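You operate a simulated robot arm through the tools that you are given. There is no shell and no other tool.

You run a simulated robot arm. Do the job below in one go: nothing can be reset, and whatever is moved stays where it is left.

TASK
Fill up the cream spool with the grey spool's wire, at Fast.
Fine: grey spool on the end spindle, guard shut before the switch goes on; wind till it is bare; switch off at the end.

It is judged by the outcome, as a careful person would: the job done as asked, and still so three seconds after it is handed in. It fails if anything else is knocked over, pushed out of place, dropped, spilled or broken.

THE ROBOT
A 7-joint arm with a three-finger gripper, fixed in place. Base frame: the origin is at the foot of the arm, x ahead of it, y to its left, z up; the work surface is at about z = 88.6. Readings come in cm, rad, newtons and seconds.
Its first joint turns from -2.897 to 2.897 rad. Payload 2.69 kg.
The tool frame sits at the grasp point between the pads (the TCP): z along the fingers, y along the line on which they close. The tips reach 3 cm beyond it. Largest opening 12.8 cm; the body of the gripper starts 11.7 cm behind the TCP.
Orientation is that of the tool frame in the base frame, as a unit quaternion [w, x, y, z]. With the fingers straight down and closing along the base's y, the tool's x points along the base's -x, its y along +y and its z along -z.

THE INTERFACE
- The arm moves only by the tool servo_tool. Its arguments are lists of equal length, an entry for each row: "rot": the turn, a rotation vector about the tool's x, y, z in rad, a list of three; "slide": the shift along the tool's x, y, z in cm, a list of three; "fingers": the finger opening in cm, from 0 to 12.8. In form: {"rot": [[ax, ay, az], ...], "slide": [[x, y, z], ...], "fingers": [fingers, ...]}. A call has 1 to 20 rows; each row is the pose to reach, as a shift and turn from the pose commanded when the call began, along the tool's axes at that moment. A row lasts 0.2 s, in which the tool goes at most 5 cm and 0.15 rad; a call with a longer step from one row to the next is refused whole, and so is a gripper value outside its range. Where a pose cannot be reached the arm comes as near as it can. A force on the tool above 40 N (or 10 N above the force at the start of the call, whichever is more), or a blocked arm, ends the call early, and 0.2 s more pass. The fingers move at their own pace and stop on an object; they squeeze with about 33 N. The grip force told is the motor's: it shows also when the fingers shut on nothing. Time passes only in rows, and 0.2 s behind the last, so rows that repeat a pose let the fingers close. The reply holds the time, the measured pose of the TCP, the force on the tool along the base axes, the opening and the grip force, in the units named above and with some noise, with the torque about the TCP (base axes, N m) and any sound that the robot's microphone picked up.
- Cameras (640 x 400 px; columns grow to the right, rows downward): "scene" is fixed at [39.87, 50.15, 165.6]; the picture's right is [-0.67, -0.75, 0.00], its down [-0.55, 0.49, -0.67] and it looks along [0.50, -0.45, -0.74] (base axes); focal length 321 px, centre (320, 200). "wrist" rides on the gripper at [5.8, 5.4, -13.1] in the tool frame; the picture's right is [-0.68, 0.74, 0.00], its down [-0.62, -0.57, -0.55] and it looks along [-0.40, -0.37, 0.84] (tool axes); focal length 234 px, centre (320, 200). There is no depth. A picture from a camera that has moved, and an enlarged one, comes with that camera's place and axes in the base frame and with its lens.
- get_image(camera): a new picture of that camera. It takes no simulated time.
- move_column(by): slides the trunk up (or, below 0, down) by that many cm; the arm rides with it, the base frame stays. It gives what a move gives, with no picture.
- zoom(camera, box): a new picture of the part [left, top, right, bottom] of that camera's present view, enlarged. It takes no simulated time.
- hand_in(): hands the job in; it is judged then, once.

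Places have to be worked out from the pictures, the camera data and where the tool is seen. Open the gripper and draw the arm clear of the work before you hand the job in, unless the task says otherwise.

The tools are called after "Emit:" as name(argument=value, ...) on one line, values as JSON. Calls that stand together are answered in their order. servo_tool: Moves the arm, as the interface text tells. Its arguments: {"type":"object","properties":{"rot":{"type":"array","items":{"type":"array","items":{"type":"number"}}},"slide":{"type":"array","items":{"type":"array","items":{"type":"number"}}},"fingers":{"type":"array","items":{"type":"number"}}},"required":["rot","slide","fingers"]} The other tools are called the same way: move_column (by) slides the trunk up or down; get_image (camera) takes a picture; zoom (camera, box) takes an enlarged picture of a part of a camera's view; hand_in () hands the job in.

At the start:

```text
clock: 0.0
position: [74.7, -0.88, 121.74]
orientation: [0.0, 0.001, 1.0, 0.0]
ft_force: [-0.9, 0.3, -0.7]
moment: [0.01, -0.03, 0.01]
width: 12.82
gripper_force: 0.0
trunk travel left (down, up): [-15.0, 20.0]
```

scene: 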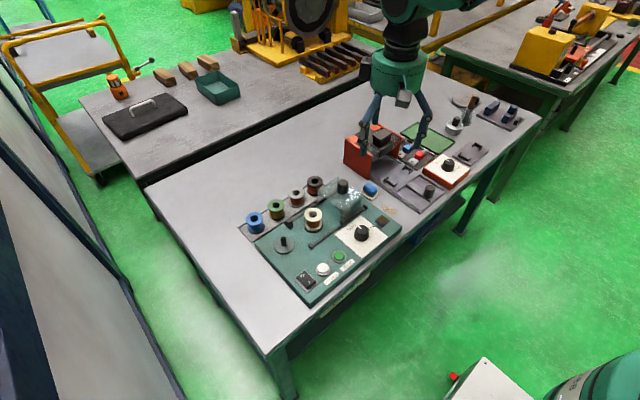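
wrist: 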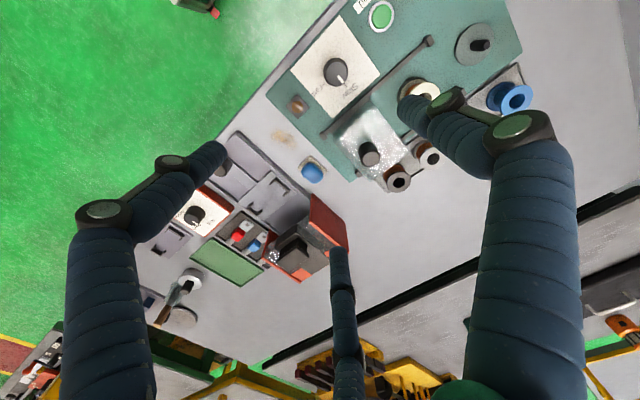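

I'll start by looking closely at the winding machine in the scene camera and the wrist camera.

Emit:
zoom(camera="scene", box=[230, 160, 410, 310])

Emit:
zoom(camera="wrist", box=[260, 0, 560, 200])

Emit:
zoom(camera="scene", box=[240, 165, 340, 230])

Emit:
zoom(camera="scene", box=[290, 220, 400, 300])

```text
2.67 times, centred on (320, 235) of scene
camera zoom: at [39.87, 50.15, 165.6], right [-0.67, -0.75, 0.0], down [-0.55, 0.49, -0.67], along [0.5, -0.45, -0.74], focal length 856 px, centre (320, 107)
```

zoom: 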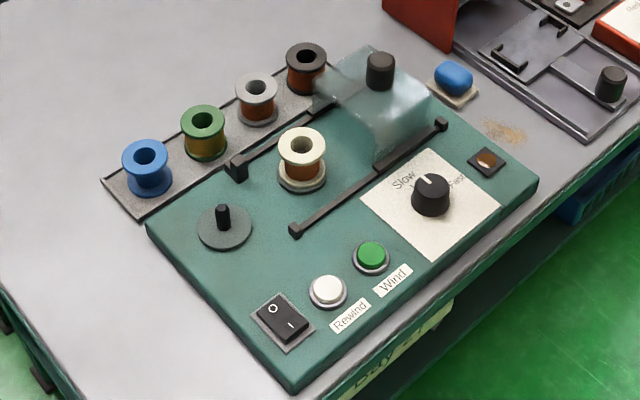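

```text
2.00 times, centred on (410, 100) of wrist
camera zoom: at [68.88, 4.67, 134.68], right [0.68, 0.74, 0.0], down [0.62, -0.57, 0.55], along [0.4, -0.37, -0.84], focal length 468 px, centre (140, 400)
```

zoom: 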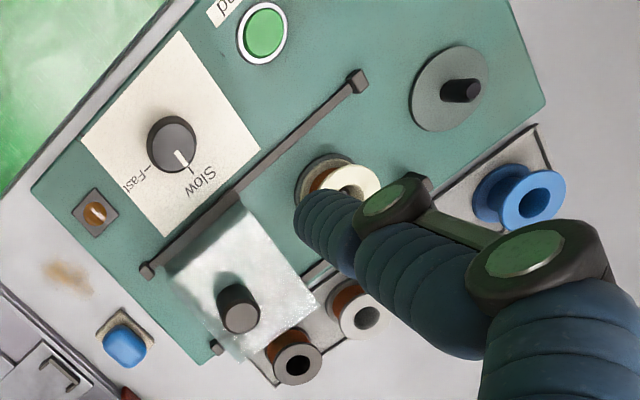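

```text
6.15 times, centred on (290, 198) of scene
camera zoom: at [39.87, 50.15, 165.6], right [-0.67, -0.75, 0.0], down [-0.55, 0.49, -0.67], along [0.5, -0.45, -0.74], focal length 1976 px, centre (505, 215)
```

zoom: 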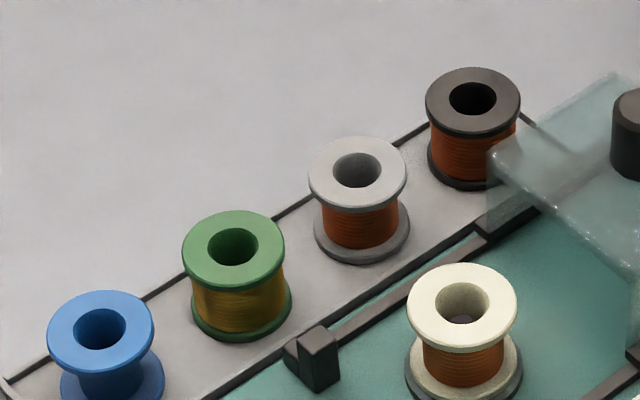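

```text
5.00 times, centred on (345, 260) of scene
camera zoom: at [39.87, 50.15, 165.6], right [-0.67, -0.75, 0.0], down [-0.55, 0.49, -0.67], along [0.5, -0.45, -0.74], focal length 1606 px, centre (195, -100)
```

zoom: 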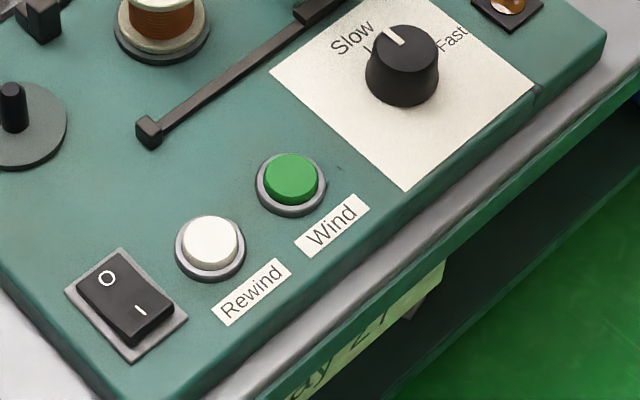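

The machine seems aligned with the base axes, with the rails along y near x≈79. I'll shift the tool left and back at the same height to get a second, cleaner wrist view for triangulation.

Emit:
servo_tool(rot=[[0, 0, 0], [0, 0, 0], [0, 0, 0], [0, 0, 0], [0, 0, 0]], slide=[[2, 4, 0], [4, 8, 0], [6, 12, 0], [8, 16, 0], [8, 16, 0]], fingers=[12.8, 12.8, 12.8, 12.8, 12.8])

Emit:
get_image(camera="wrist")

Emit:
get_image(camera="scene")

```text
clock: 1.2
position: [66.89, 15.22, 121.83]
orientation: [-0.001, 0.0, 1.0, 0.0]
ft_force: [0.3, 0.6, -0.4]
moment: [-0.09, -0.03, 0.01]
width: 12.79
gripper_force: 0.0
trunk travel left (down, up): [-15.0, 20.0]
```

```text
taken
camera wrist: at [60.88, 20.74, 134.8], right [0.68, 0.74, 0.0], down [0.62, -0.57, 0.55], along [0.4, -0.37, -0.84], focal length 234 px, centre (320, 200)
```

wrist: 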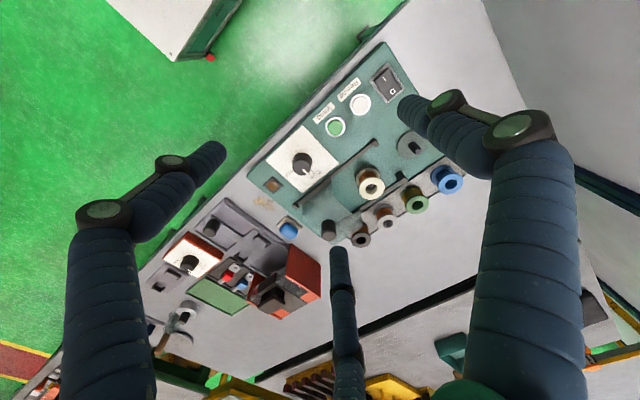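

```text
taken
```

scene: 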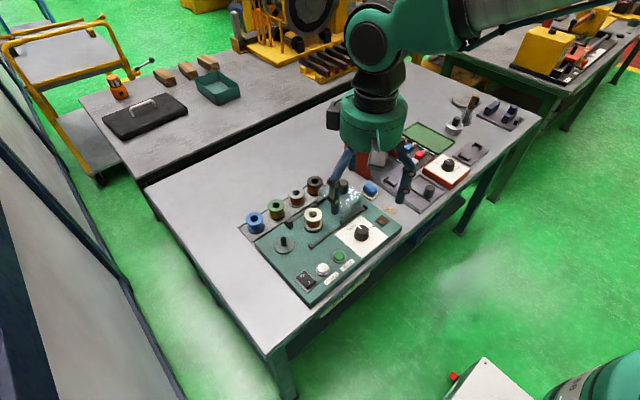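

The wrist image seems to show three finger-like shapes, so I'll zoom in on the gripper itself and on the new view of the machine.

Emit:
zoom(camera="scene", box=[300, 80, 450, 220])

Emit:
zoom(camera="wrist", box=[240, 40, 480, 260])

Emit:
zoom(camera="wrist", box=[340, 60, 480, 160])

Emit:
zoom(camera="wrist", box=[240, 120, 400, 250])

```text
2.86 times, centred on (375, 150) of scene
camera zoom: at [39.87, 50.15, 165.6], right [-0.67, -0.75, 0.0], down [-0.55, 0.49, -0.67], along [0.5, -0.45, -0.74], focal length 918 px, centre (163, 343)
```

zoom: 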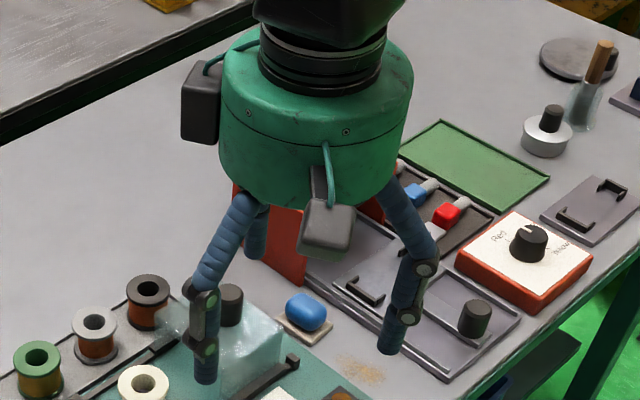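

```text
1.82 times, centred on (360, 150) of wrist
camera zoom: at [60.88, 20.74, 134.8], right [0.68, 0.74, 0.0], down [0.62, -0.57, 0.55], along [0.4, -0.37, -0.84], focal length 426 px, centre (247, 291)
```

zoom: 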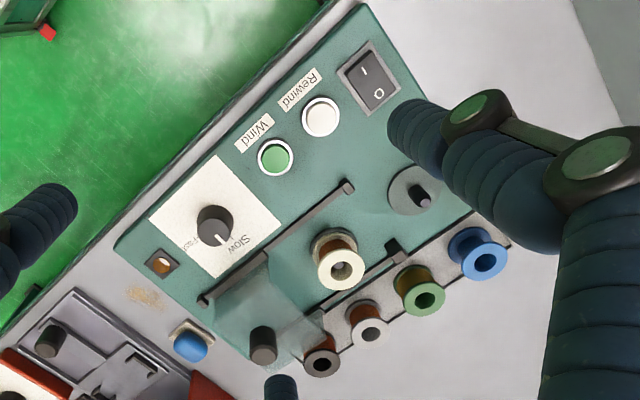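

```text
4.00 times, centred on (410, 110) of wrist
camera zoom: at [60.88, 20.74, 134.8], right [0.68, 0.74, 0.0], down [0.62, -0.57, 0.55], along [0.4, -0.37, -0.84], focal length 937 px, centre (-40, 560)
```

zoom: 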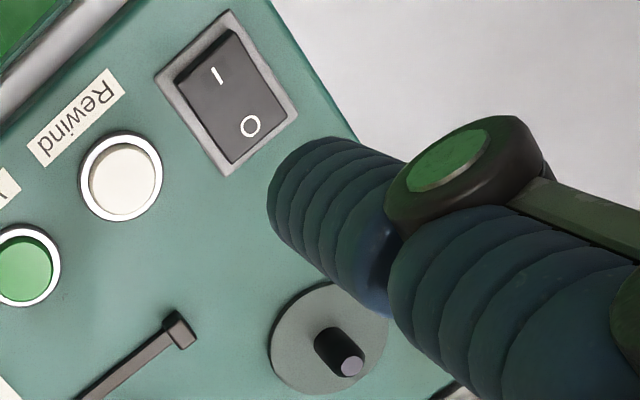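

```text
3.08 times, centred on (320, 185) of wrist
camera zoom: at [60.88, 20.74, 134.8], right [0.68, 0.74, 0.0], down [0.62, -0.57, 0.55], along [0.4, -0.37, -0.84], focal length 720 px, centre (320, 246)
```

zoom: 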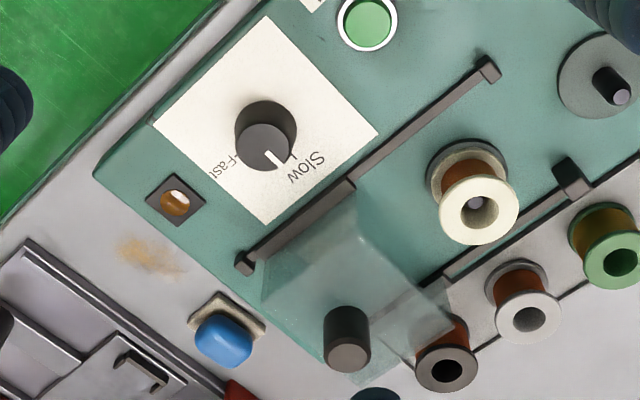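

The hand visually has three fingers, but the grasp centre matches the description. The grey spool is about at (95.9, 9.6) with its top near z≈93, and the end spindle is about at (84.5, 23.3). I'll move above the grey spool at a safe height to look more closely.

Emit:
servo_tool(rot=[[0, 0, 0], [0, 0, 0], [0, 0, 0], [0, 0, 0], [0, 0, 0], [0, 0, 0], [0, 0, 0], [0, 0, 0], [0, 0, 0], [0, 0, 0]], slide=[[-3.6, -0.7, 1.9], [-7.2, -1.4, 3.8], [-10.8, -2.0, 5.7], [-14.4, -2.7, 7.6], [-18, -3.4, 9.5], [-21.6, -4.1, 11.4], [-25.2, -4.8, 13.5], [-29.1, -5.4, 15.7], [-29.1, -5.4, 15.7], [-29.1, -5.4, 15.7]], fingers=[12.8, 11, 10, 9, 8, 7, 7, 7, 7, 7])

Emit:
get_image(camera="wrist")

Emit:
zoom(camera="scene", box=[220, 110, 400, 250])

```text
clock: 3.4
position: [95.9, 9.72, 106.09]
orientation: [0.001, 0.0, 1.0, 0.0]
ft_force: [-1.4, -0.7, 1.0]
moment: [0.01, -0.04, 0.0]
width: 7.0
gripper_force: 0.0
trunk travel left (down, up): [-15.0, 20.0]
```

```text
taken
camera wrist: at [89.92, 15.25, 119.08], right [0.68, 0.74, 0.0], down [0.61, -0.57, 0.55], along [0.4, -0.37, -0.84], focal length 234 px, centre (320, 200)
```

wrist: 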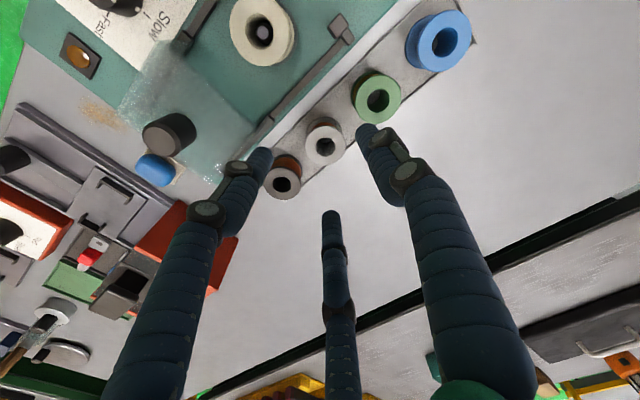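

```text
2.86 times, centred on (310, 180) of scene
camera zoom: at [39.87, 50.15, 165.6], right [-0.67, -0.75, 0.0], down [-0.55, 0.49, -0.67], along [0.5, -0.45, -0.74], focal length 918 px, centre (349, 257)
```

zoom: 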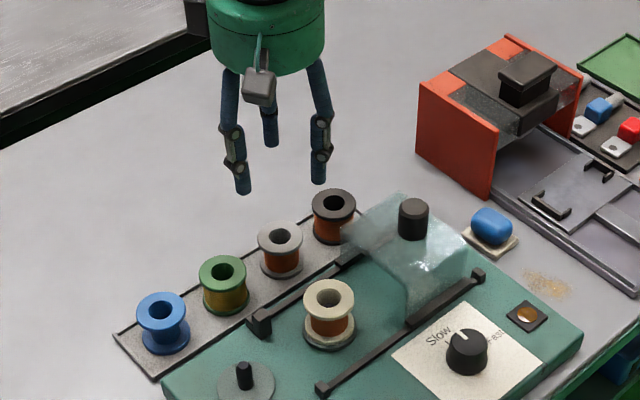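

The rays from the several views converge at a spool top lower than I expected (about z≈90–91). I'll zoom tightly on the spool to measure its height and centre.

Emit:
zoom(camera="wrist", box=[250, 80, 420, 210])

Emit:
zoom(camera="scene", box=[280, 180, 330, 212])

Emit:
zoom(camera="scene", box=[240, 205, 350, 275])

```text
3.08 times, centred on (335, 145) of wrist
camera zoom: at [89.92, 15.25, 119.08], right [0.68, 0.74, 0.0], down [0.61, -0.57, 0.55], along [0.4, -0.37, -0.84], focal length 720 px, centre (274, 369)
```

zoom: 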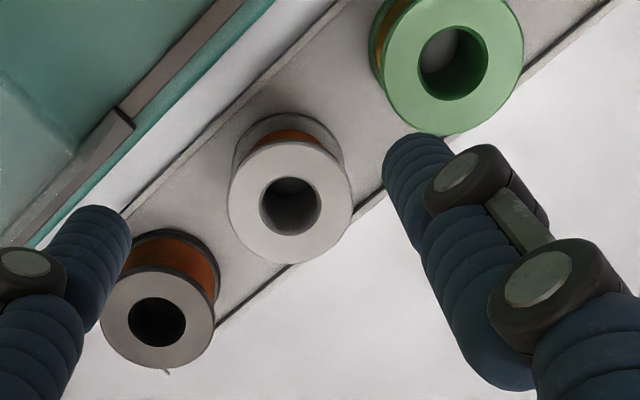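

```text
12.50 times, centred on (305, 196) of scene
camera zoom: at [39.87, 50.15, 165.6], right [-0.67, -0.75, 0.0], down [-0.55, 0.49, -0.67], along [0.5, -0.45, -0.74], focal length 4015 px, centre (508, 250)
```

zoom: 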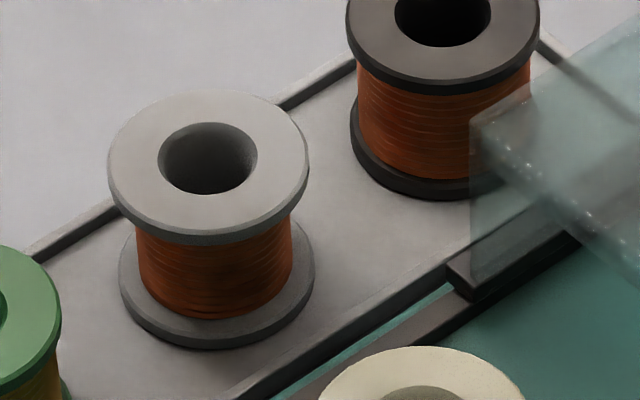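

```text
5.71 times, centred on (295, 240) of scene
camera zoom: at [39.87, 50.15, 165.6], right [-0.67, -0.75, 0.0], down [-0.55, 0.49, -0.67], along [0.5, -0.45, -0.74], focal length 1835 px, centre (463, -29)
```

zoom: 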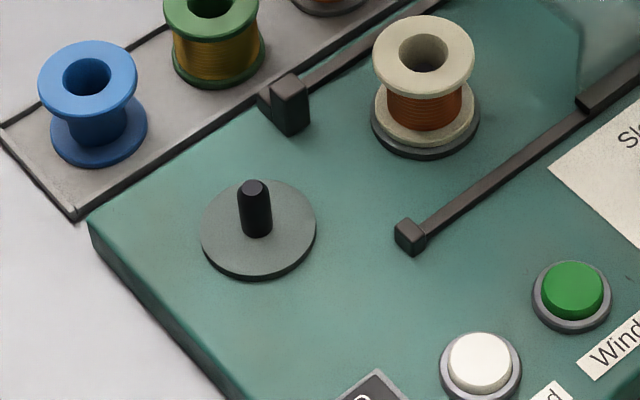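

The grey spool measures roughly 5 cm across and 4.4 cm tall, with its centre nearer to (97.5, 8.9). I'll move over that and go down to TCP z≈99, with the tips still above the spool, then compare tips and spool directly.

Emit:
servo_tool(rot=[[0, 0, 0], [0, 0, 0], [0, 0, 0], [0, 0, 0]], slide=[[-0.8, -0.4, 2.5], [-1.5, -0.8, 5], [-1.5, -0.8, 7], [-1.5, -0.8, 7]], fingers=[7, 7, 7, 7])

Emit:
get_image(camera="wrist")

Emit:
zoom(camera="scene", box=[260, 130, 350, 220])

```text
clock: 4.4
position: [97.42, 8.98, 98.95]
orientation: [0.0, 0.001, 1.0, 0.0]
ft_force: [-0.2, 0.3, 0.3]
moment: [0.01, 0.02, -0.03]
width: 7.01
gripper_force: 0.1
trunk travel left (down, up): [-15.0, 20.0]
```

```text
taken
camera wrist: at [91.52, 14.43, 111.95], right [0.68, 0.74, 0.0], down [0.62, -0.57, 0.55], along [0.4, -0.37, -0.84], focal length 234 px, centre (320, 200)
```

wrist: 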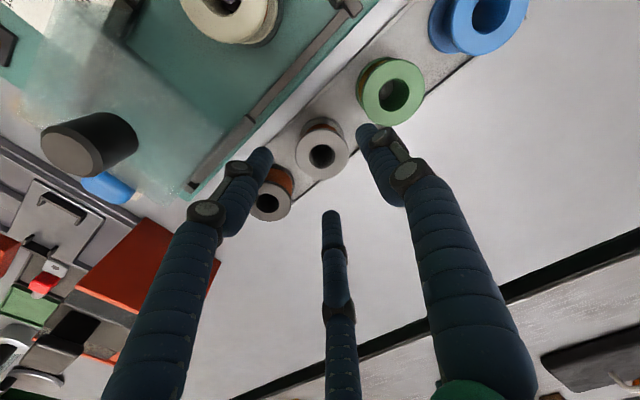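

```text
4.44 times, centred on (305, 175) of scene
camera zoom: at [39.87, 50.15, 165.6], right [-0.67, -0.75, 0.0], down [-0.55, 0.49, -0.67], along [0.5, -0.45, -0.74], focal length 1428 px, centre (387, 311)
```

zoom: 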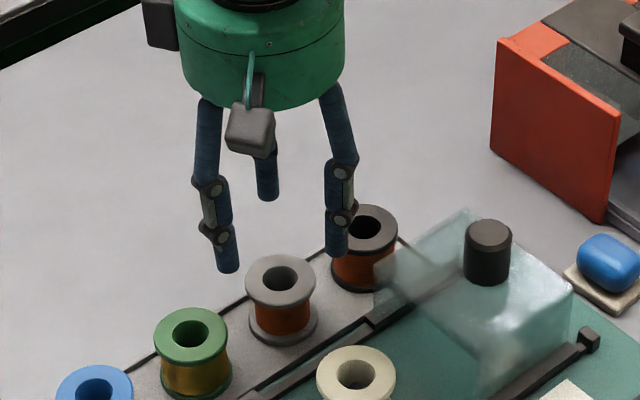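

The tips and the camera data agree; the grey spool centre is about (97.7, 8.95) with its top near z≈91. I'll narrow the opening to 6.3 to clear the neighbouring spools, and go down in small steps to just above the flange.

Emit:
servo_tool(rot=[[0, 0, 0], [0, 0, 0], [0, 0, 0], [0, 0, 0]], slide=[[-0.3, 0, 1], [-0.3, 0, 2.5], [-0.3, 0, 3.5], [-0.3, 0, 3.5]], fingers=[6.3, 6.3, 6.3, 6.3])

Emit:
zoom(camera="wrist", box=[220, 80, 440, 230])

Emit:
zoom(camera="scene", box=[270, 150, 340, 210])

```text
clock: 5.4
position: [97.79, 8.96, 95.56]
orientation: [0.0, 0.0, 1.0, 0.0]
ft_force: [0.2, 0.5, -0.3]
moment: [-0.01, 0.0, -0.01]
width: 6.27
gripper_force: 0.1
trunk travel left (down, up): [-15.0, 20.0]
```

```text
2.67 times, centred on (330, 155) of wrist
camera zoom: at [91.84, 14.44, 108.47], right [0.68, 0.74, 0.0], down [0.62, -0.57, 0.55], along [0.4, -0.37, -0.84], focal length 624 px, centre (293, 320)
```

zoom: 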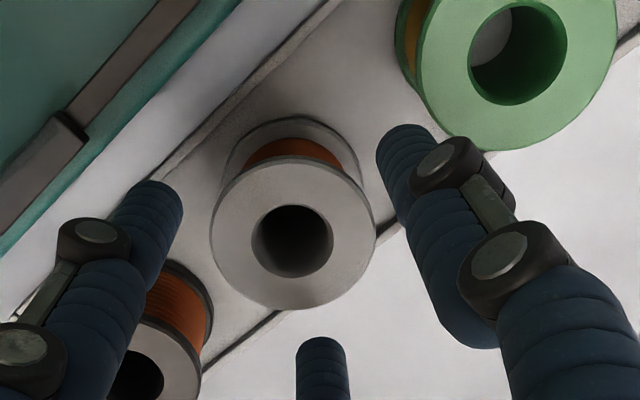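

```text
6.67 times, centred on (305, 180) of scene
camera zoom: at [39.87, 50.15, 165.6], right [-0.67, -0.75, 0.0], down [-0.55, 0.49, -0.67], along [0.5, -0.45, -0.74], focal length 2141 px, centre (420, 333)
```

zoom: 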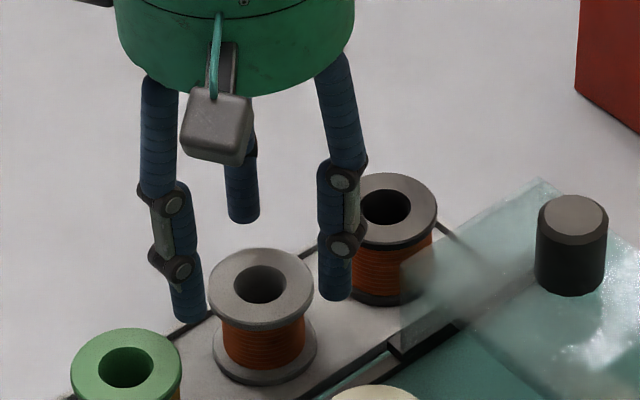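

Everything agrees: the spool centre is about (97.9, 8.85), its top z≈91.0, and the fingers straddle it. I'll go down about 4.3 cm slowly with the small correction.

Emit:
servo_tool(rot=[[0, 0, 0], [0, 0, 0], [0, 0, 0], [0, 0, 0], [0, 0, 0], [0, 0, 0]], slide=[[-0.1, -0.1, 0], [-0.1, -0.1, 1], [-0.1, -0.1, 2], [-0.1, -0.1, 3], [-0.1, -0.1, 4.2], [-0.1, -0.1, 4.2]], fingers=[6.3, 6.3, 6.3, 6.3, 6.3, 6.3])

Emit:
zoom(camera="wrist", box=[220, 80, 440, 230])

Emit:
zoom(camera="scene", box=[270, 150, 340, 210])

```text
clock: 6.8
position: [97.81, 8.92, 91.2]
orientation: [-0.001, -0.001, 1.0, 0.0]
ft_force: [0.0, 0.8, -0.3]
moment: [-0.01, 0.04, 0.0]
width: 6.31
gripper_force: 0.1
trunk travel left (down, up): [-15.0, 20.0]
```

```text
2.67 times, centred on (330, 155) of wrist
camera zoom: at [91.94, 14.38, 104.24], right [0.68, 0.74, 0.0], down [0.62, -0.57, 0.55], along [0.4, -0.37, -0.84], focal length 624 px, centre (293, 320)
```

zoom: 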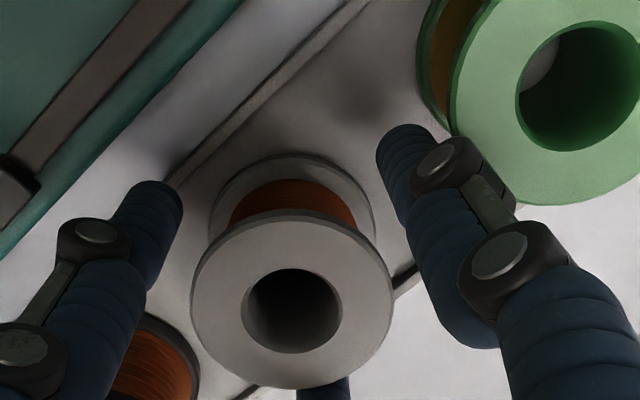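

```text
6.67 times, centred on (305, 180) of scene
camera zoom: at [39.87, 50.15, 165.6], right [-0.67, -0.75, 0.0], down [-0.55, 0.49, -0.67], along [0.5, -0.45, -0.74], focal length 2141 px, centre (420, 333)
```

zoom: 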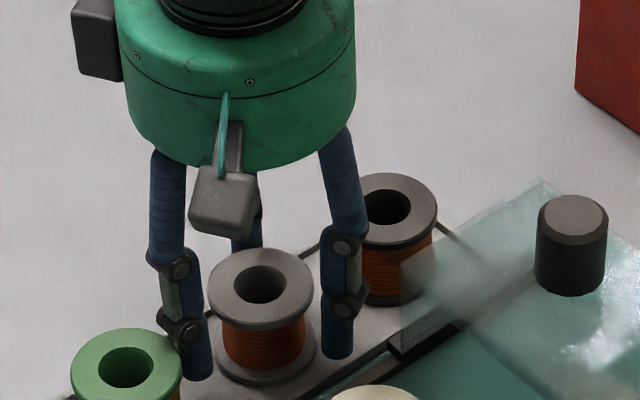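

The tool is centred on the spool. I'll go about 1.2 cm lower so the pads can reach both flanges, watching the force, and then close.

Emit:
servo_tool(rot=[[0, 0, 0], [0, 0, 0], [0, 0, 0], [0, 0, 0]], slide=[[0, 0, 0.4], [0, 0, 0.8], [0, 0, 1.2], [0, 0, 1.2]], fingers=[6.3, 6.3, 6.3, 6.3])

Emit:
zoom(camera="scene", box=[270, 150, 340, 210])

```text
clock: 7.8
position: [97.89, 8.78, 90.2]
orientation: [0.0, 0.0, 1.0, 0.0]
ft_force: [0.0, -0.8, 0.1]
moment: [0.01, 0.0, 0.0]
width: 6.28
gripper_force: 0.1
trunk travel left (down, up): [-15.0, 20.0]
```

```text
6.67 times, centred on (305, 180) of scene
camera zoom: at [39.87, 50.15, 165.6], right [-0.67, -0.75, 0.0], down [-0.55, 0.49, -0.67], along [0.5, -0.45, -0.74], focal length 2141 px, centre (420, 333)
```

zoom: 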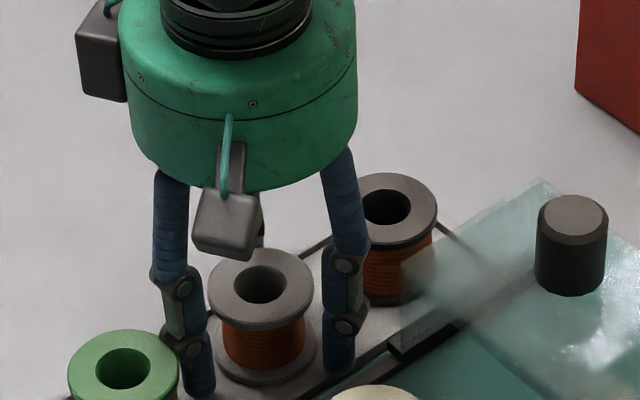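

No contact force to speak of, though the green spool's outline may have shifted about a millimetre, so I won't go lower at this opening. I'll close on the spool now.

Emit:
servo_tool(rot=[[0, 0, 0], [0, 0, 0], [0, 0, 0], [0, 0, 0]], slide=[[0, 0, 0], [0, 0, 0], [0, 0, 0], [0, 0, 0]], fingers=[5.4, 4.6, 4.0, 4.0])

Emit:
zoom(camera="scene", box=[270, 150, 340, 210])

Emit:
zoom(camera="wrist", box=[220, 80, 440, 230])

```text
clock: 8.8
position: [97.84, 8.8, 90.11]
orientation: [0.0, 0.0, 1.0, -0.001]
ft_force: [-0.1, 0.3, -0.2]
moment: [0.05, -0.03, -0.02]
width: 5.0
gripper_force: 33.3
trunk travel left (down, up): [-15.0, 20.0]
```

```text
6.67 times, centred on (305, 180) of scene
camera zoom: at [39.87, 50.15, 165.6], right [-0.67, -0.75, 0.0], down [-0.55, 0.49, -0.67], along [0.5, -0.45, -0.74], focal length 2141 px, centre (420, 333)
```

zoom: 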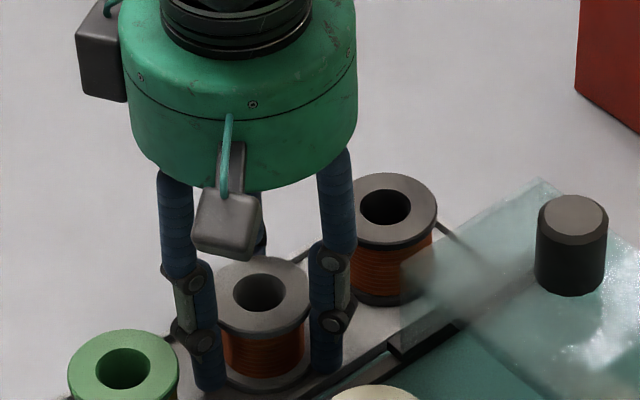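

```text
2.67 times, centred on (330, 155) of wrist
camera zoom: at [91.88, 14.36, 103.08], right [0.68, 0.74, 0.0], down [0.62, -0.57, 0.55], along [0.4, -0.37, -0.84], focal length 624 px, centre (293, 320)
```

zoom: 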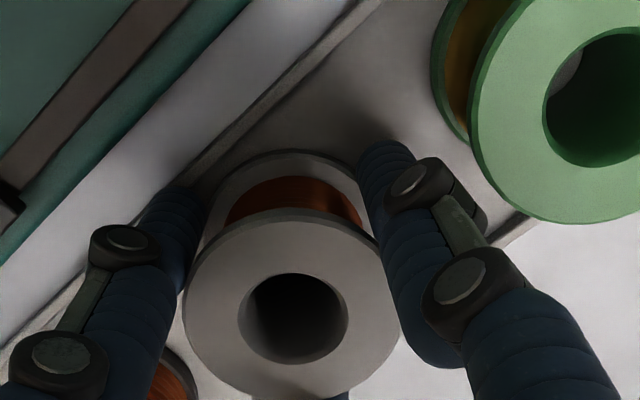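

The gripper holds the spool (width 5.0, 33 N). I'll lift straight up 14 cm and check.

Emit:
servo_tool(rot=[[0, 0, 0], [0, 0, 0], [0, 0, 0], [0, 0, 0], [0, 0, 0], [0, 0, 0], [0, 0, 0]], slide=[[0, 0, -1], [0, 0, -3], [0, 0, -6], [0, 0, -9], [0, 0, -12], [0, 0, -14], [0, 0, -14]], fingers=[4, 4, 4, 4, 4, 4, 4])

Emit:
get_image(camera="wrist")

Emit:
zoom(camera="scene", box=[220, 110, 400, 250])

```text
clock: 10.4
position: [97.87, 8.98, 104.19]
orientation: [0.0, -0.001, 1.0, 0.0]
ft_force: [-0.7, 0.0, 0.2]
moment: [0.01, -0.01, -0.02]
width: 4.97
gripper_force: 32.8
trunk travel left (down, up): [-15.0, 20.0]
```

```text
taken
camera wrist: at [91.9, 14.42, 117.09], right [0.68, 0.74, 0.0], down [0.62, -0.57, 0.55], along [0.4, -0.37, -0.84], focal length 234 px, centre (320, 200)
```

wrist: 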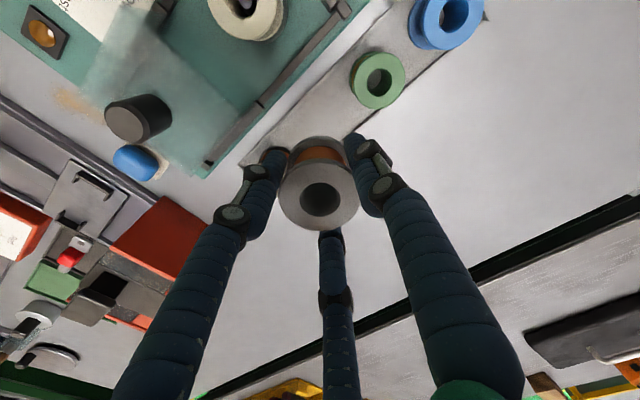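

```text
2.86 times, centred on (310, 180) of scene
camera zoom: at [39.87, 50.15, 165.6], right [-0.67, -0.75, 0.0], down [-0.55, 0.49, -0.67], along [0.5, -0.45, -0.74], focal length 918 px, centre (349, 257)
```

zoom: 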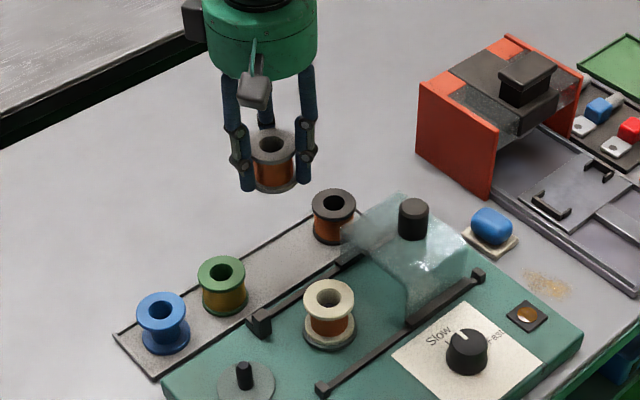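

The grey spool is held level. I'll carry it over towards the end spindle at (85.1, 23.3), staying high.

Emit:
servo_tool(rot=[[0, 0, 0], [0, 0, 0], [0, 0, 0], [0, 0, 0], [0, 0, 0], [0, 0, 0], [0, 0, 0]], slide=[[2.1, 2.4, 0], [4.2, 4.8, 0], [6.3, 7.2, 0], [8.4, 9.6, 0], [10.5, 12, 0], [12.65, 14.4, 0], [12.65, 14.4, 0]], fingers=[4, 4, 4, 4, 4, 4, 4])

Emit:
get_image(camera="wrist")

Emit:
zoom(camera="wrist", box=[250, 70, 390, 240])

Emit:
zoom(camera="scene", box=[230, 180, 340, 270])

```text
clock: 12.0
position: [84.91, 23.27, 104.13]
orientation: [0.0, 0.0, 1.0, 0.0]
ft_force: [-1.3, 0.5, -0.3]
moment: [-0.07, 0.0, 0.01]
width: 5.03
gripper_force: 32.6
trunk travel left (down, up): [-15.0, 20.0]
```

```text
taken
camera wrist: at [79.16, 28.83, 117.04], right [0.68, 0.74, 0.0], down [0.62, -0.57, 0.55], along [0.4, -0.37, -0.84], focal length 234 px, centre (320, 200)
```

wrist: 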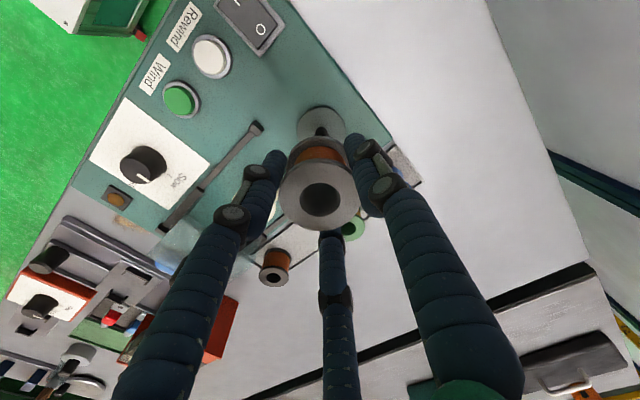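

```text
2.35 times, centred on (320, 155) of wrist
camera zoom: at [79.16, 28.83, 117.04], right [0.68, 0.74, 0.0], down [0.62, -0.57, 0.55], along [0.4, -0.37, -0.84], focal length 551 px, centre (320, 306)
```

zoom: 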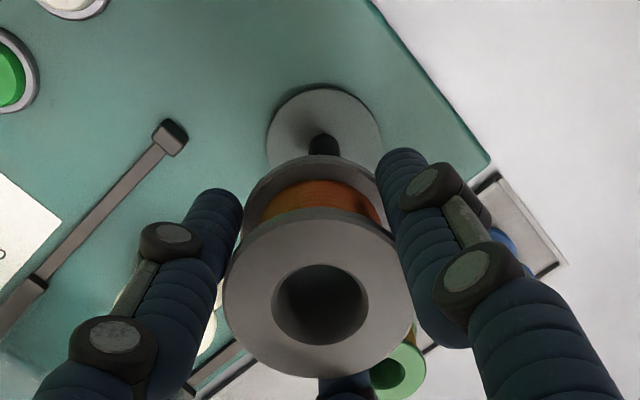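

```text
4.44 times, centred on (285, 225) of scene
camera zoom: at [39.87, 50.15, 165.6], right [-0.67, -0.75, 0.0], down [-0.55, 0.49, -0.67], along [0.5, -0.45, -0.74], focal length 1428 px, centre (476, 89)
```

zoom: 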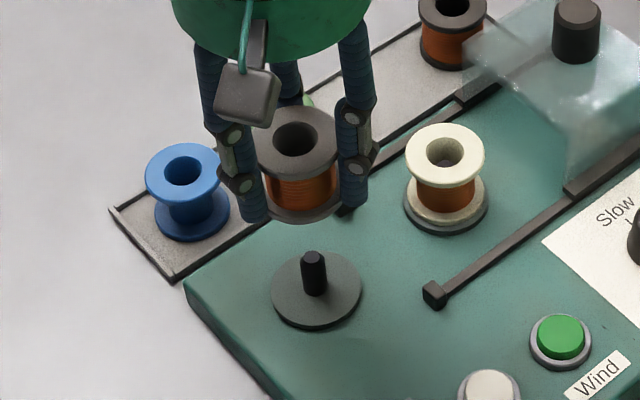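

In both views the spool is nearly over the end spindle (spindle at about (85.1, 23.55), spool about 0.2 cm short in x). I'll correct that and go down to just above the spindle tip for a check.

Emit:
servo_tool(rot=[[0, 0, 0], [0, 0, 0], [0, 0, 0], [0, 0, 0], [0, 0, 0]], slide=[[-0.22, 0, 0], [-0.22, 0, 2], [-0.22, 0, 4], [-0.22, 0, 5.9], [-0.22, 0, 5.9]], fingers=[4, 4, 4, 4, 4])

Emit:
zoom(camera="wrist", box=[250, 50, 390, 240])

Emit:
zoom(camera="scene", box=[250, 195, 330, 260])

```text
clock: 13.2
position: [85.35, 23.31, 98.19]
orientation: [0.0, 0.0, 1.0, 0.0]
ft_force: [-0.3, 0.6, -1.8]
moment: [0.02, 0.04, -0.01]
width: 5.0
gripper_force: 32.5
trunk travel left (down, up): [-15.0, 20.0]
```

```text
2.11 times, centred on (320, 145) of wrist
camera zoom: at [79.52, 28.78, 111.14], right [0.68, 0.74, 0.0], down [0.62, -0.57, 0.55], along [0.4, -0.37, -0.84], focal length 493 px, centre (320, 316)
```

zoom: 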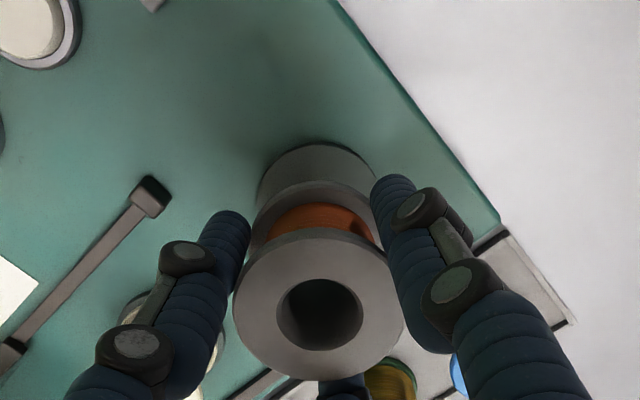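

```text
6.15 times, centred on (290, 228) of scene
camera zoom: at [39.87, 50.15, 165.6], right [-0.67, -0.75, 0.0], down [-0.55, 0.49, -0.67], along [0.5, -0.45, -0.74], focal length 1976 px, centre (505, 31)
```

zoom: 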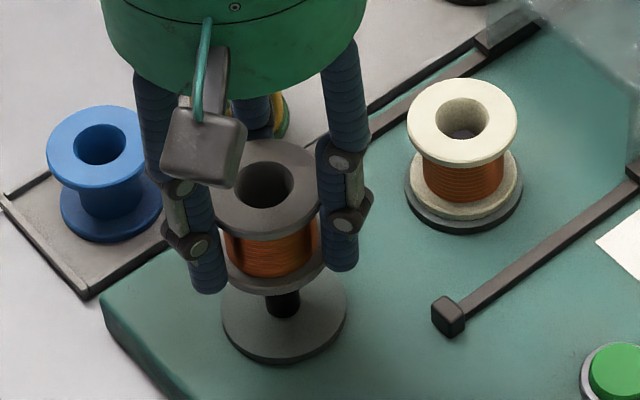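

The spool is over the spindle to within about 0.1–0.2 cm. I'll lower it slowly onto the peg and watch the force.

Emit:
servo_tool(rot=[[0, 0, 0], [0, 0, 0], [0, 0, 0], [0, 0, 0], [0, 0, 0], [0, 0, 0], [0, 0, 0]], slide=[[0.1, 0, 0.4], [0.1, 0, 0.8], [0.1, 0, 1.2], [0.1, 0, 1.6], [0.1, 0, 2.0], [0.1, 0, 2.4], [0.1, 0, 2.7]], fingers=[4, 4, 4, 4, 4, 4, 4])

Emit:
zoom(camera="scene", box=[250, 195, 330, 260])

Emit:
zoom(camera="wrist", box=[250, 50, 390, 240])

```text
clock: 14.8
position: [85.3, 23.31, 95.54]
orientation: [0.001, 0.0, 1.0, 0.0]
ft_force: [9.2, -3.3, 4.9]
moment: [-0.16, -0.43, 0.0]
width: 5.02
gripper_force: 33.0
trunk travel left (down, up): [-15.0, 20.0]
```

```text
6.15 times, centred on (290, 228) of scene
camera zoom: at [39.87, 50.15, 165.6], right [-0.67, -0.75, 0.0], down [-0.55, 0.49, -0.67], along [0.5, -0.45, -0.74], focal length 1976 px, centre (505, 31)
```

zoom: 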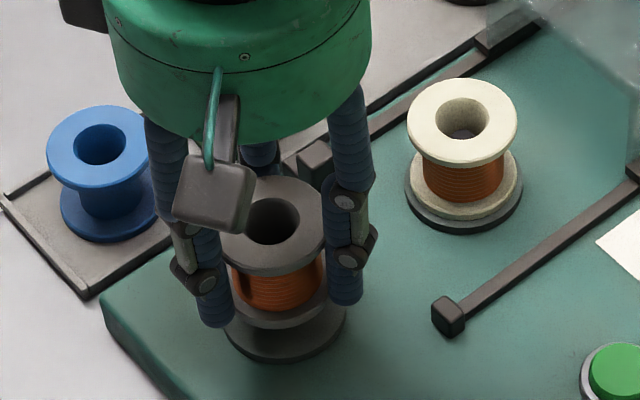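

```text
2.11 times, centred on (320, 145) of wrist
camera zoom: at [79.46, 28.73, 108.55], right [0.68, 0.74, 0.0], down [0.61, -0.57, 0.55], along [0.41, -0.37, -0.84], focal length 493 px, centre (320, 316)
```

zoom: 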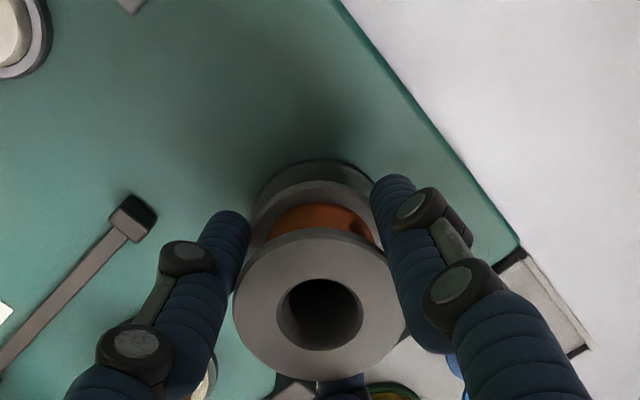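

The peg is pushing the spool toward +x and −y (9 N, −3 N), so I'll shift that way by a few millimetres and re-read the force.

Emit:
servo_tool(rot=[[0, 0, 0], [0, 0, 0], [0, 0, 0]], slide=[[-0.15, -0.05, 0], [-0.3, -0.12, 0], [-0.3, -0.12, 0]], fingers=[4, 4, 4])

```text
clock: 15.6
position: [85.47, 23.26, 95.39]
orientation: [-0.001, 0.0, 1.0, -0.001]
ft_force: [0.3, -0.1, -0.7]
moment: [0.03, 0.05, -0.03]
width: 5.0
gripper_force: 33.0
trunk travel left (down, up): [-15.0, 20.0]
```

The force has dropped to zero. I'll continue down in small steps toward the seat at about TCP z≈93.4.

Emit:
servo_tool(rot=[[0, 0, 0], [0, 0, 0], [0, 0, 0], [0, 0, 0], [0, 0, 0]], slide=[[-0.1, 0, 0.3], [-0.1, 0, 0.6], [-0.1, 0, 0.9], [-0.1, 0, 1.2], [-0.1, 0, 1.5]], fingers=[4, 4, 4, 4, 4])

Emit:
zoom(camera="scene", box=[250, 195, 330, 260])

```text
clock: 16.8
position: [85.65, 23.22, 94.03]
orientation: [0.0, 0.0, 1.0, 0.001]
ft_force: [-0.2, -0.3, -1.3]
moment: [-0.01, 0.01, 0.0]
width: 5.01
gripper_force: 32.8
trunk travel left (down, up): [-15.0, 20.0]
```

```text
6.15 times, centred on (290, 228) of scene
camera zoom: at [39.87, 50.15, 165.6], right [-0.67, -0.75, 0.0], down [-0.55, 0.49, -0.67], along [0.5, -0.45, -0.74], focal length 1976 px, centre (505, 31)
```

zoom: 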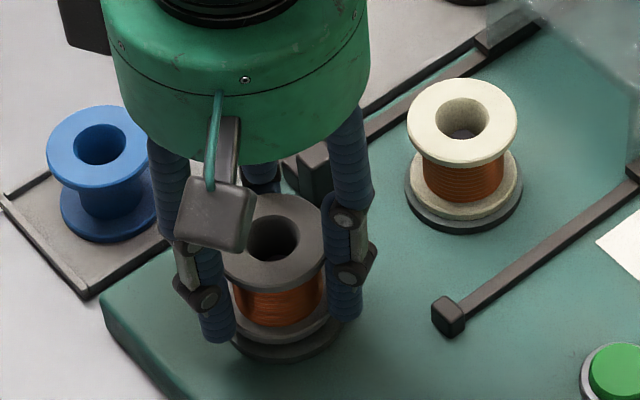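

The peg is inside the hole with no side force. I'll go down the last bit until it seats.

Emit:
servo_tool(rot=[[0, 0, 0], [0, 0, 0], [0, 0, 0], [0, 0, 0]], slide=[[0, 0, 0.25], [0, 0, 0.5], [0, 0, 0.75], [0, 0, 0.75]], fingers=[4, 4, 4, 4])

Emit:
zoom(camera="scene", box=[250, 195, 330, 260])

```text
clock: 17.8
position: [85.66, 23.19, 93.39]
orientation: [0.002, 0.0, 1.0, 0.0]
ft_force: [-0.4, -0.1, 4.1]
moment: [-0.11, 0.02, 0.02]
width: 5.0
gripper_force: 33.0
trunk travel left (down, up): [-15.0, 20.0]
```

```text
6.15 times, centred on (290, 228) of scene
camera zoom: at [39.87, 50.15, 165.6], right [-0.67, -0.75, 0.0], down [-0.55, 0.49, -0.67], along [0.5, -0.45, -0.74], focal length 1976 px, centre (505, 31)
```

zoom: 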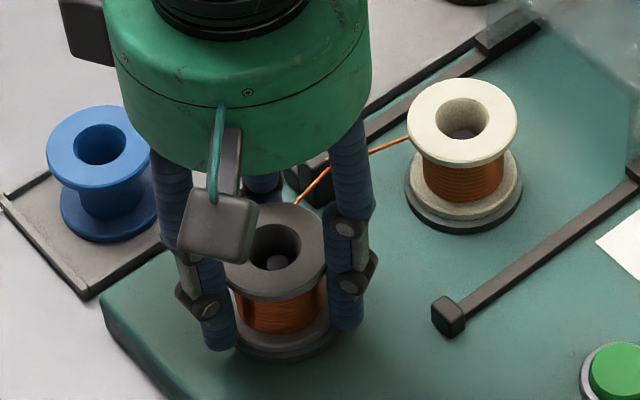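

The spool is seated (4 N upward), the peg tip shows inside the hole, and the wire is now threaded across to the cream spool. I'll open the fingers and lift away.

Emit:
servo_tool(rot=[[0, 0, 0], [0, 0, 0], [0, 0, 0], [0, 0, 0], [0, 0, 0], [0, 0, 0], [0, 0, 0], [0, 0, 0]], slide=[[0, 0, 0], [0, 0, 0], [0, 0, -1], [0, 0, -3], [0, 0, -6], [0, 0, -10], [0, 0, -14], [0, 0, -14]], fingers=[6.5, 6.5, 6.5, 6.5, 6.5, 6.5, 6.5, 6.5])

Emit:
zoom(camera="scene", box=[230, 160, 410, 310])

Emit:
get_image(camera="wrist")

```text
clock: 19.6
position: [85.63, 23.04, 107.39]
orientation: [0.0, -0.001, 1.0, 0.0]
ft_force: [-0.4, -0.4, 0.4]
moment: [0.05, -0.06, -0.06]
width: 6.51
gripper_force: 0.0
trunk travel left (down, up): [-15.0, 20.0]
```

```text
2.67 times, centred on (320, 235) of scene
camera zoom: at [39.87, 50.15, 165.6], right [-0.67, -0.75, 0.0], down [-0.55, 0.49, -0.67], along [0.5, -0.45, -0.74], focal length 856 px, centre (320, 107)
```

zoom: 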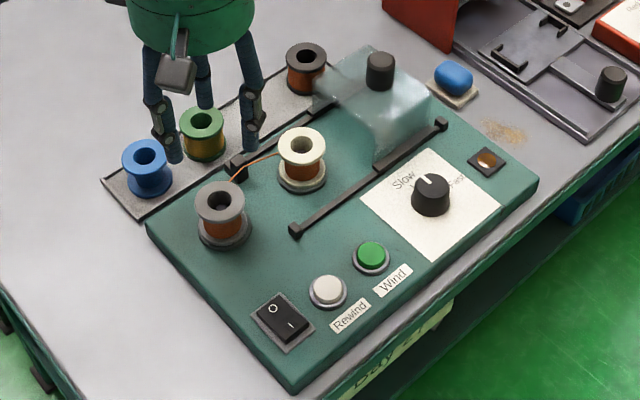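

```text
taken
camera wrist: at [79.72, 28.58, 120.31], right [0.68, 0.74, 0.0], down [0.62, -0.57, 0.55], along [0.4, -0.37, -0.84], focal length 234 px, centre (320, 200)
```

wrist: 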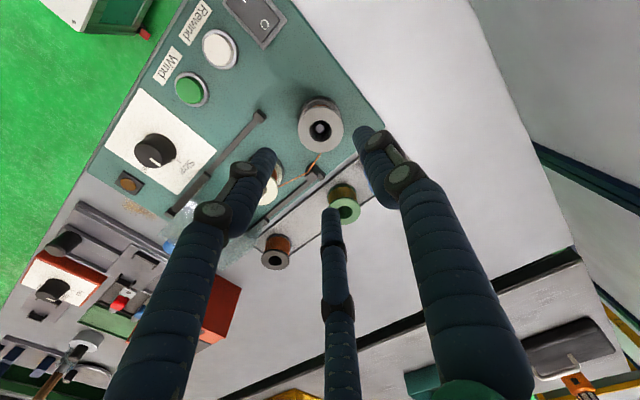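

The grey spool sits on the end spindle and the wire runs to the cream spool. Next is the speed knob at about (73.3, 4.5); I'll move above it for a close look.

Emit:
servo_tool(rot=[[0, 0, 0], [0, 0, 0], [0, 0, 0], [0, 0, 0], [0, 0, 0], [0, 0, 0], [0, 0, 0]], slide=[[2.05, -3.1, 0], [4.1, -6.2, 0], [6.15, -9.3, 0], [8.2, -12.4, 0.7], [10.25, -15.5, 1.4], [12.3, -18.6, 2], [12.3, -18.6, 2]], fingers=[6.5, 6.5, 6.5, 6.5, 6.5, 6.5, 6.5])

Emit:
get_image(camera="wrist")

Emit:
zoom(camera="wrist", box=[240, 70, 400, 210])

Emit:
zoom(camera="scene", box=[290, 150, 420, 270])

```text
clock: 21.2
position: [73.44, 4.39, 105.11]
orientation: [0.0, 0.001, 1.0, 0.0]
ft_force: [0.2, -0.1, 0.5]
moment: [0.07, -0.03, 0.0]
width: 6.52
gripper_force: 0.1
trunk travel left (down, up): [-15.0, 20.0]
```

```text
taken
camera wrist: at [67.47, 9.9, 118.21], right [0.68, 0.74, 0.0], down [0.62, -0.57, 0.55], along [0.4, -0.37, -0.84], focal length 234 px, centre (320, 200)
```

wrist: 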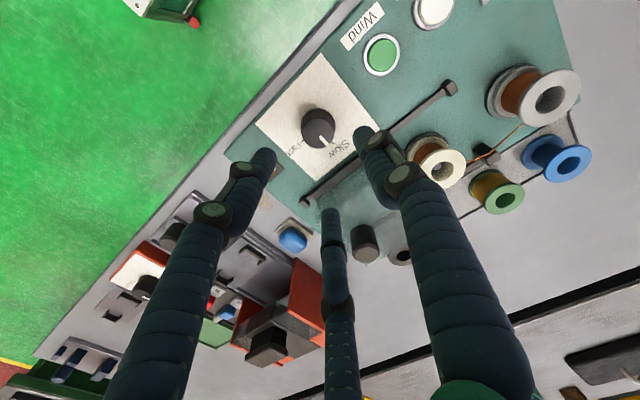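

```text
2.86 times, centred on (320, 140) of wrist
camera zoom: at [67.47, 9.9, 118.21], right [0.68, 0.74, 0.0], down [0.62, -0.57, 0.55], along [0.4, -0.37, -0.84], focal length 669 px, centre (320, 371)
```

zoom: 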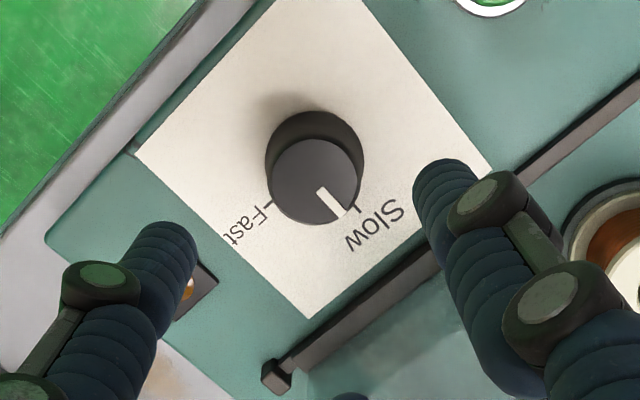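

```text
3.33 times, centred on (355, 210) of scene
camera zoom: at [39.87, 50.15, 165.6], right [-0.67, -0.75, 0.0], down [-0.55, 0.49, -0.67], along [0.5, -0.45, -0.74], focal length 1071 px, centre (203, 167)
```

zoom: 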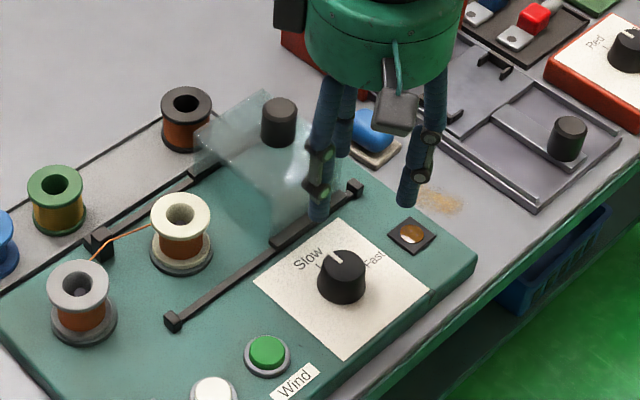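

The pointer is at Slow (roughly +x); Fast is a clockwise turn from there toward −y. I'll zoom tighter to measure the angle and the knob centre.

Emit:
zoom(camera="wrist", box=[280, 95, 360, 160])

Emit:
zoom(camera="scene", box=[365, 215, 425, 255])

Emit:
zoom(camera="scene", box=[335, 215, 425, 265])

```text
6.15 times, centred on (320, 128) of wrist
camera zoom: at [67.47, 9.9, 118.21], right [0.68, 0.74, 0.0], down [0.62, -0.57, 0.55], along [0.4, -0.37, -0.84], focal length 1441 px, centre (320, 646)
```

zoom: 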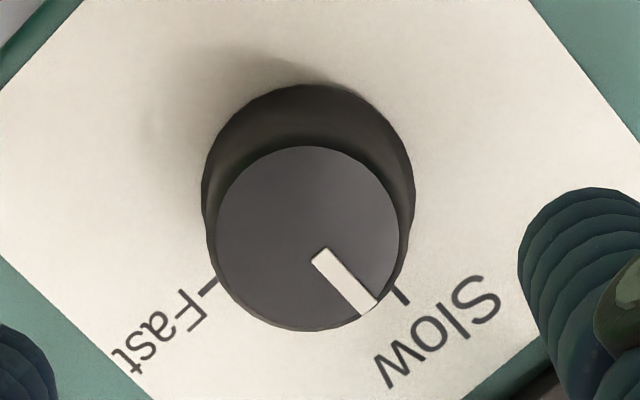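

```text
10.00 times, centred on (395, 235) of scene
camera zoom: at [39.87, 50.15, 165.6], right [-0.67, -0.75, 0.0], down [-0.55, 0.49, -0.67], along [0.5, -0.45, -0.74], focal length 3212 px, centre (-430, -150)
```

zoom: 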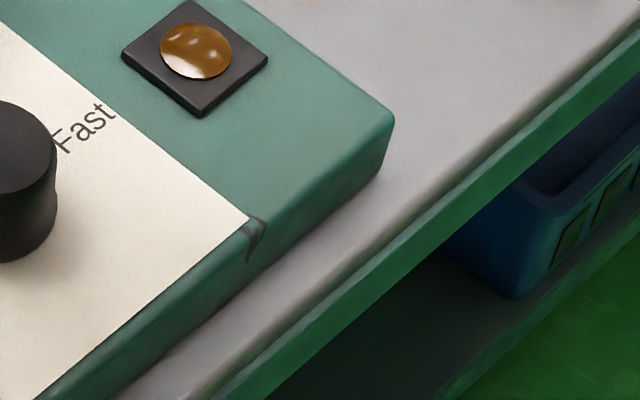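

```text
7.11 times, centred on (380, 240) of scene
camera zoom: at [39.87, 50.15, 165.6], right [-0.67, -0.75, 0.0], down [-0.55, 0.49, -0.67], along [0.5, -0.45, -0.74], focal length 2284 px, centre (-107, -84)
```

zoom: 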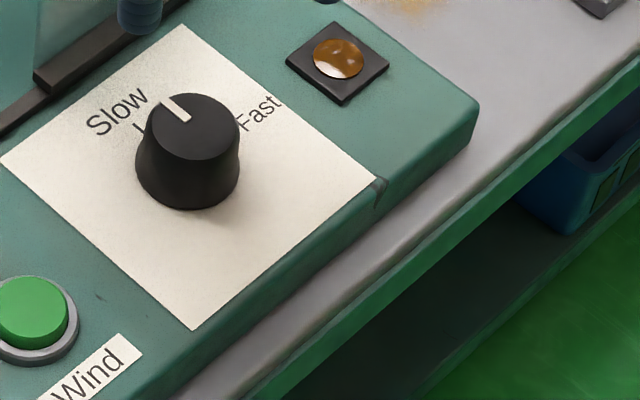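

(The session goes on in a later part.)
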